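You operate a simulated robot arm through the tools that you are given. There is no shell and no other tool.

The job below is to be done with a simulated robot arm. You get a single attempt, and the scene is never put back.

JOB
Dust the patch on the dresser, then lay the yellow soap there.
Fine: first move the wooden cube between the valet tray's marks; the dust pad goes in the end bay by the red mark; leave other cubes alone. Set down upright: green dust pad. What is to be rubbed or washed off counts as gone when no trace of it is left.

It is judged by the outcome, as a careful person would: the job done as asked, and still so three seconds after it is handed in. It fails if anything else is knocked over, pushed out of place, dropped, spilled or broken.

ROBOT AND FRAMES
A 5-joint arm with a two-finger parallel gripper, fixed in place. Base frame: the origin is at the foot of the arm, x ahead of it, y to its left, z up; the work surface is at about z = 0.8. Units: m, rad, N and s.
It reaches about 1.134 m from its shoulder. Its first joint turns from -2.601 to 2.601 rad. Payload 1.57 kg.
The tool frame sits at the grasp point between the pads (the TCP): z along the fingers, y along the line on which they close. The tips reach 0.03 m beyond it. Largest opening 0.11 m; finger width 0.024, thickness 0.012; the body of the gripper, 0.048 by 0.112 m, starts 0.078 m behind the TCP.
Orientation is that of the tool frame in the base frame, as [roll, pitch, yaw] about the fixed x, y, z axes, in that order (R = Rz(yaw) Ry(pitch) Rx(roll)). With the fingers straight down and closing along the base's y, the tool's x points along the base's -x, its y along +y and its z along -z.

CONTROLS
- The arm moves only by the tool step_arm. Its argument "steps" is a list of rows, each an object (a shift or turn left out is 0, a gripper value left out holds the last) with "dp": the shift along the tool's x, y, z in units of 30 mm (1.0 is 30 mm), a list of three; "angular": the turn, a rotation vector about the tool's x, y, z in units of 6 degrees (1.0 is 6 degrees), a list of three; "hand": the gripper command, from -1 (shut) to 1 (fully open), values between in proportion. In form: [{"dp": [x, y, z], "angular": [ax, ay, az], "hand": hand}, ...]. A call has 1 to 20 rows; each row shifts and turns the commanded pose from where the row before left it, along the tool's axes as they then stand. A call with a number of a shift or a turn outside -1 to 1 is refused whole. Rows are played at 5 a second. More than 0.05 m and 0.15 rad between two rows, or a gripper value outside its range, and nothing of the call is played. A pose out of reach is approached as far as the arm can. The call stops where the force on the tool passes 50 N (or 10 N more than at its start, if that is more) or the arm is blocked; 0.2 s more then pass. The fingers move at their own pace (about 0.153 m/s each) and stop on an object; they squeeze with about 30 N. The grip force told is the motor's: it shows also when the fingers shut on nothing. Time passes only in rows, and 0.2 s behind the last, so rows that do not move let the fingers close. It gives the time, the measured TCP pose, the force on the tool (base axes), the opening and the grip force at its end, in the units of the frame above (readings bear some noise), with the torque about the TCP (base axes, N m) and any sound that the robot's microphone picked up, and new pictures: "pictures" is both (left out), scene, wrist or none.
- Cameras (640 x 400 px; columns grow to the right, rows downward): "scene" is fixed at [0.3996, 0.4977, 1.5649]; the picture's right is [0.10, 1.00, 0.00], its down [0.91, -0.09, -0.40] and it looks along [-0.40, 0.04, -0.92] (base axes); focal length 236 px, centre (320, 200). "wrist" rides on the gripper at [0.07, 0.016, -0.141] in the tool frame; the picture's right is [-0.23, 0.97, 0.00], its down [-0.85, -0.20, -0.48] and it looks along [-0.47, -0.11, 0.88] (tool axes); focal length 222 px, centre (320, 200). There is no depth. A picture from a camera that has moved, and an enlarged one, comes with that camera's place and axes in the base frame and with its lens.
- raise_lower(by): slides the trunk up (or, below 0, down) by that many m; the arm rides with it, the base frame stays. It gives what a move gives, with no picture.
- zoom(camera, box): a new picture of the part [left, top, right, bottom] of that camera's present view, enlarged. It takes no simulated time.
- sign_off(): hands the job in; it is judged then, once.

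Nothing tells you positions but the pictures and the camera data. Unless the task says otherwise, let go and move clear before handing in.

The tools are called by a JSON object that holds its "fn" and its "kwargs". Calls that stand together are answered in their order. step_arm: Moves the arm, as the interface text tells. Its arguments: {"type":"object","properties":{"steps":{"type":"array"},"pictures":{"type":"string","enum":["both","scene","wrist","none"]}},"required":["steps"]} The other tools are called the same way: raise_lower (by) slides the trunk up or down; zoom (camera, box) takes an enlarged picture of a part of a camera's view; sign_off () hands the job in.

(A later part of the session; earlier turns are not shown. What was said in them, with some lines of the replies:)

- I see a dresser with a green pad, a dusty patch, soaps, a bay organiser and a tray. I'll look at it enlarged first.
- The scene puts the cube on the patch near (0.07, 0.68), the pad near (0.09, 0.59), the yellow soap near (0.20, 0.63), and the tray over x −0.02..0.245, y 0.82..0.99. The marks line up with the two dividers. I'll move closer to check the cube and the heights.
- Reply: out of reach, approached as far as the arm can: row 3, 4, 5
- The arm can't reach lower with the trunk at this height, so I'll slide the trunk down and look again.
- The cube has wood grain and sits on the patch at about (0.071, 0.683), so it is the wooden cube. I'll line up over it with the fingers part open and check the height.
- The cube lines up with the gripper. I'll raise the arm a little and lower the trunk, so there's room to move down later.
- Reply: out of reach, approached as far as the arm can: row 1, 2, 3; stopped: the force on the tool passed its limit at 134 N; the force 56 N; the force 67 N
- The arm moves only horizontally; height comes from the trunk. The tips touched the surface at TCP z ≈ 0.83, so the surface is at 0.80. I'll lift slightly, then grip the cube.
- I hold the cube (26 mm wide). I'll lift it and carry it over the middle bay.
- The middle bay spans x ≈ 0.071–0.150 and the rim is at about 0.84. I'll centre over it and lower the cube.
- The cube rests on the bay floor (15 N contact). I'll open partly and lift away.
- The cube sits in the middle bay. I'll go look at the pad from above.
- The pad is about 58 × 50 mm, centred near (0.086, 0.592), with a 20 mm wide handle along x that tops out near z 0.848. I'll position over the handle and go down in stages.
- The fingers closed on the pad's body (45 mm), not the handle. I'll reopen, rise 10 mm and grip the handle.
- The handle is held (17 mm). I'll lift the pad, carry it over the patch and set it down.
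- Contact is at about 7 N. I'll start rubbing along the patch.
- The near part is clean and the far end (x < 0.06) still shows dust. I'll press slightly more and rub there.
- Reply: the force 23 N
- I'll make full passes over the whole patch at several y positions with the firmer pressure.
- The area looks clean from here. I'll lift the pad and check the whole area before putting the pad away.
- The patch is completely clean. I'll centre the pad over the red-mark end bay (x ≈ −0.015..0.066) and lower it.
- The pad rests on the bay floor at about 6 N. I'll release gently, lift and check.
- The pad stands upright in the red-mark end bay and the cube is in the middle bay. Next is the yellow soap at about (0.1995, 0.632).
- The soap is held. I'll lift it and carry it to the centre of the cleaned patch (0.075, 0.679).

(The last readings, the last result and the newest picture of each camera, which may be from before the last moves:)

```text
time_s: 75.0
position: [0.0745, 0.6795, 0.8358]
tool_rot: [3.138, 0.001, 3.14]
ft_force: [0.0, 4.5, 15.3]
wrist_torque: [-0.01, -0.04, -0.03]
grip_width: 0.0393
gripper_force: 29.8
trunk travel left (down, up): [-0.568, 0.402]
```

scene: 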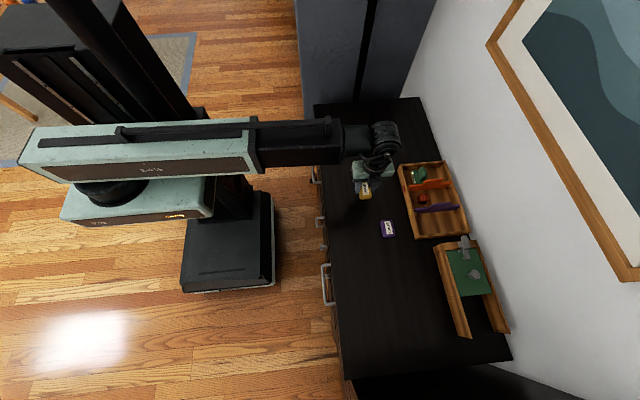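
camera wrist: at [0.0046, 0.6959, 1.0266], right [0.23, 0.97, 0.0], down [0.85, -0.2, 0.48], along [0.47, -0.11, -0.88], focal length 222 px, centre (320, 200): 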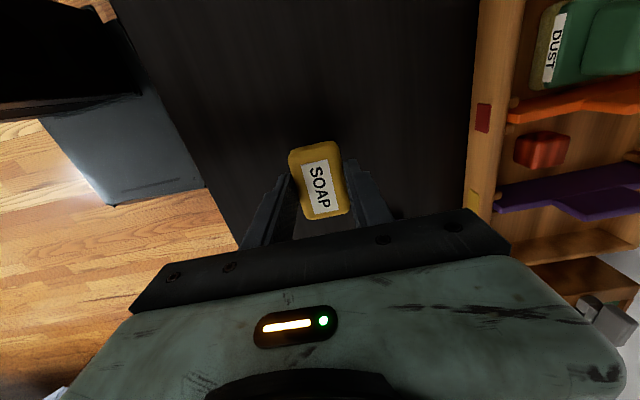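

The soap is on the surface. I'll release, lift clear and inspect.

{"fn": "step_arm", "kwargs": {"steps": [{"dp": [0, 0, 0], "hand": -0.15}, {"dp": [0, 0, 0], "hand": 0.1}, {"dp": [0, 0, 0]}, {"dp": [0, 0, 0]}], "pictures": "none"}}

{"fn": "raise_lower", "kwargs": {"by": 0.17}}

{"fn": "step_arm", "kwargs": {"steps": [{"dp": [1, -0.5, 0]}, {"dp": [1, -0.5, 0]}, {"dp": [1, -0.5, 0]}, {"dp": [1, -0.5, 0]}, {"dp": [1, -0.5, 0]}, {"dp": [0, 0, 0]}]}}

{"fn": "zoom", "kwargs": {"camera": "scene", "box": [315, 150, 475, 250]}}

{"fn": "zoom", "kwargs": {"camera": "scene", "box": [320, 160, 400, 220]}}

{"fn": "zoom", "kwargs": {"camera": "wrist", "box": [300, 60, 640, 260]}}

```text
time_s: 76.0
position: [0.0753, 0.6795, 0.8345]
tool_rot: [3.141, -0.001, -3.14]
ft_force: [-0.1, -0.3, 0.8]
wrist_torque: [-0.03, 0.05, 0.01]
grip_width: 0.0605
gripper_force: 0.1
trunk travel left (down, up): [-0.568, 0.402]
```

```text
time_s: 78.0
position: [0.075, 0.6805, 1.0052]
tool_rot: [3.14, 0.0, -3.141]
ft_force: [0.1, -0.8, -0.3]
wrist_torque: [-0.01, -0.01, -0.01]
grip_width: 0.0604
gripper_force: 0.1
trunk travel left (down, up): [-0.738, 0.232]
```

```text
time_s: 79.4
position: [-0.076, 0.6047, 1.006]
tool_rot: [3.139, 0.001, -3.141]
ft_force: [-0.2, 0.7, 0.2]
wrist_torque: [-0.02, 0.0, -0.01]
grip_width: 0.0606
gripper_force: 0.0
trunk travel left (down, up): [-0.738, 0.232]
camera wrist: at [-0.1468, 0.6212, 1.1459], right [0.23, 0.97, 0.0], down [0.85, -0.2, 0.48], along [0.47, -0.11, -0.88], focal length 222 px, centre (320, 200)
```

scene: 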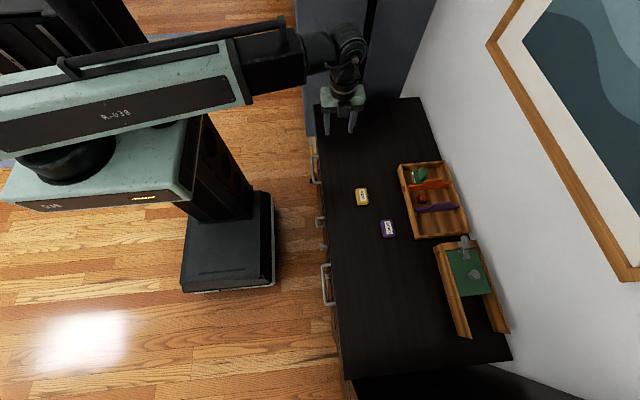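
wrist: 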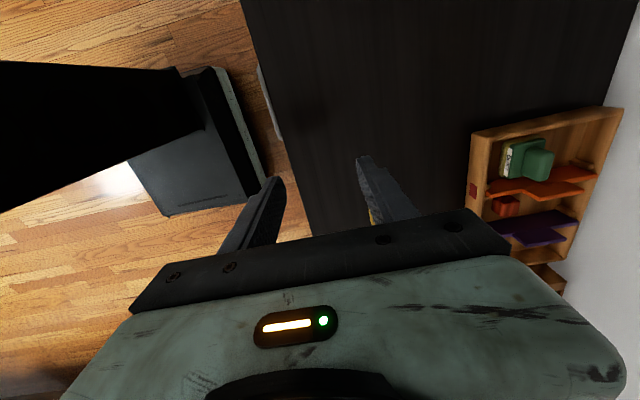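

```text
4.00 times, centred on (395, 200) of scene
camera zoom: at [0.3996, 0.4977, 1.5649], right [0.1, 1.0, 0.0], down [0.91, -0.09, -0.4], along [-0.4, 0.04, -0.92], focal length 944 px, centre (20, 200)
```

zoom: 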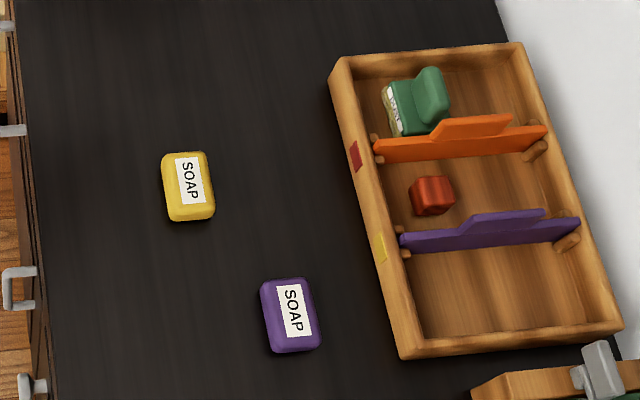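

```text
6.67 times, centred on (360, 190) of scene
camera zoom: at [0.3996, 0.4977, 1.5649], right [0.1, 1.0, 0.0], down [0.91, -0.09, -0.4], along [-0.4, 0.04, -0.92], focal length 1574 px, centre (53, 267)
```

zoom: 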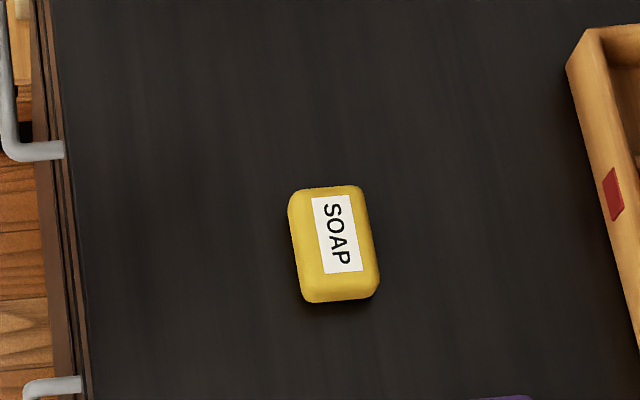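

```text
1.88 times, centred on (470, 160) of wrist
camera zoom: at [-0.1468, 0.6212, 1.1459], right [0.23, 0.97, 0.0], down [0.85, -0.2, 0.48], along [0.47, -0.11, -0.88], focal length 418 px, centre (38, 275)
```

zoom: 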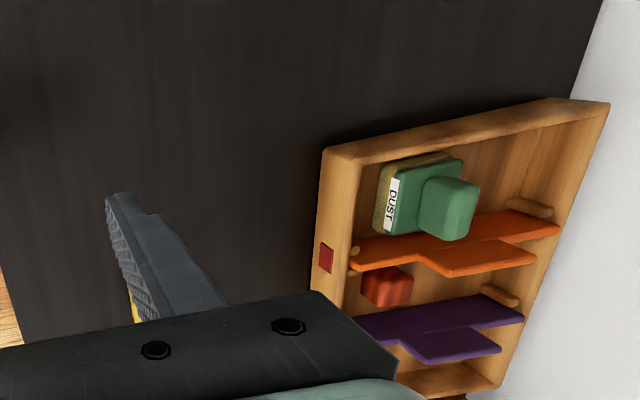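

The patch is clean with the yellow soap lying on it. The wooden cube is in the bay between the marks, and the dust pad is upright in the end bay by the red mark. The arm is clear, so I'm handing in.

{"fn": "sign_off", "kwargs": {}}

```text
The job is handed in.
```

The job is handed in, and the last pictures show everything where you asked for it.

- **Wooden cube:** I moved it off the patch first. It sits in the tray's middle bay, between the red and yellow marks. It was the only cube I could see.
- **Dusting:** I rubbed the patch with the green pad until no trace was left in the enlarged views.
- **Dust pad:** It stands upright in the end bay by the red mark.
- **Yellow soap:** It lies flat in the centre of the cleaned patch.

While I was lowering the arm to pick up the cube, the fingertips pressed hard on the dresser top, with a brief peak of 134 N before the arm stopped. I saw no mark or shifted object from it in the later pictures. The purple soap was not touched and is still in place.
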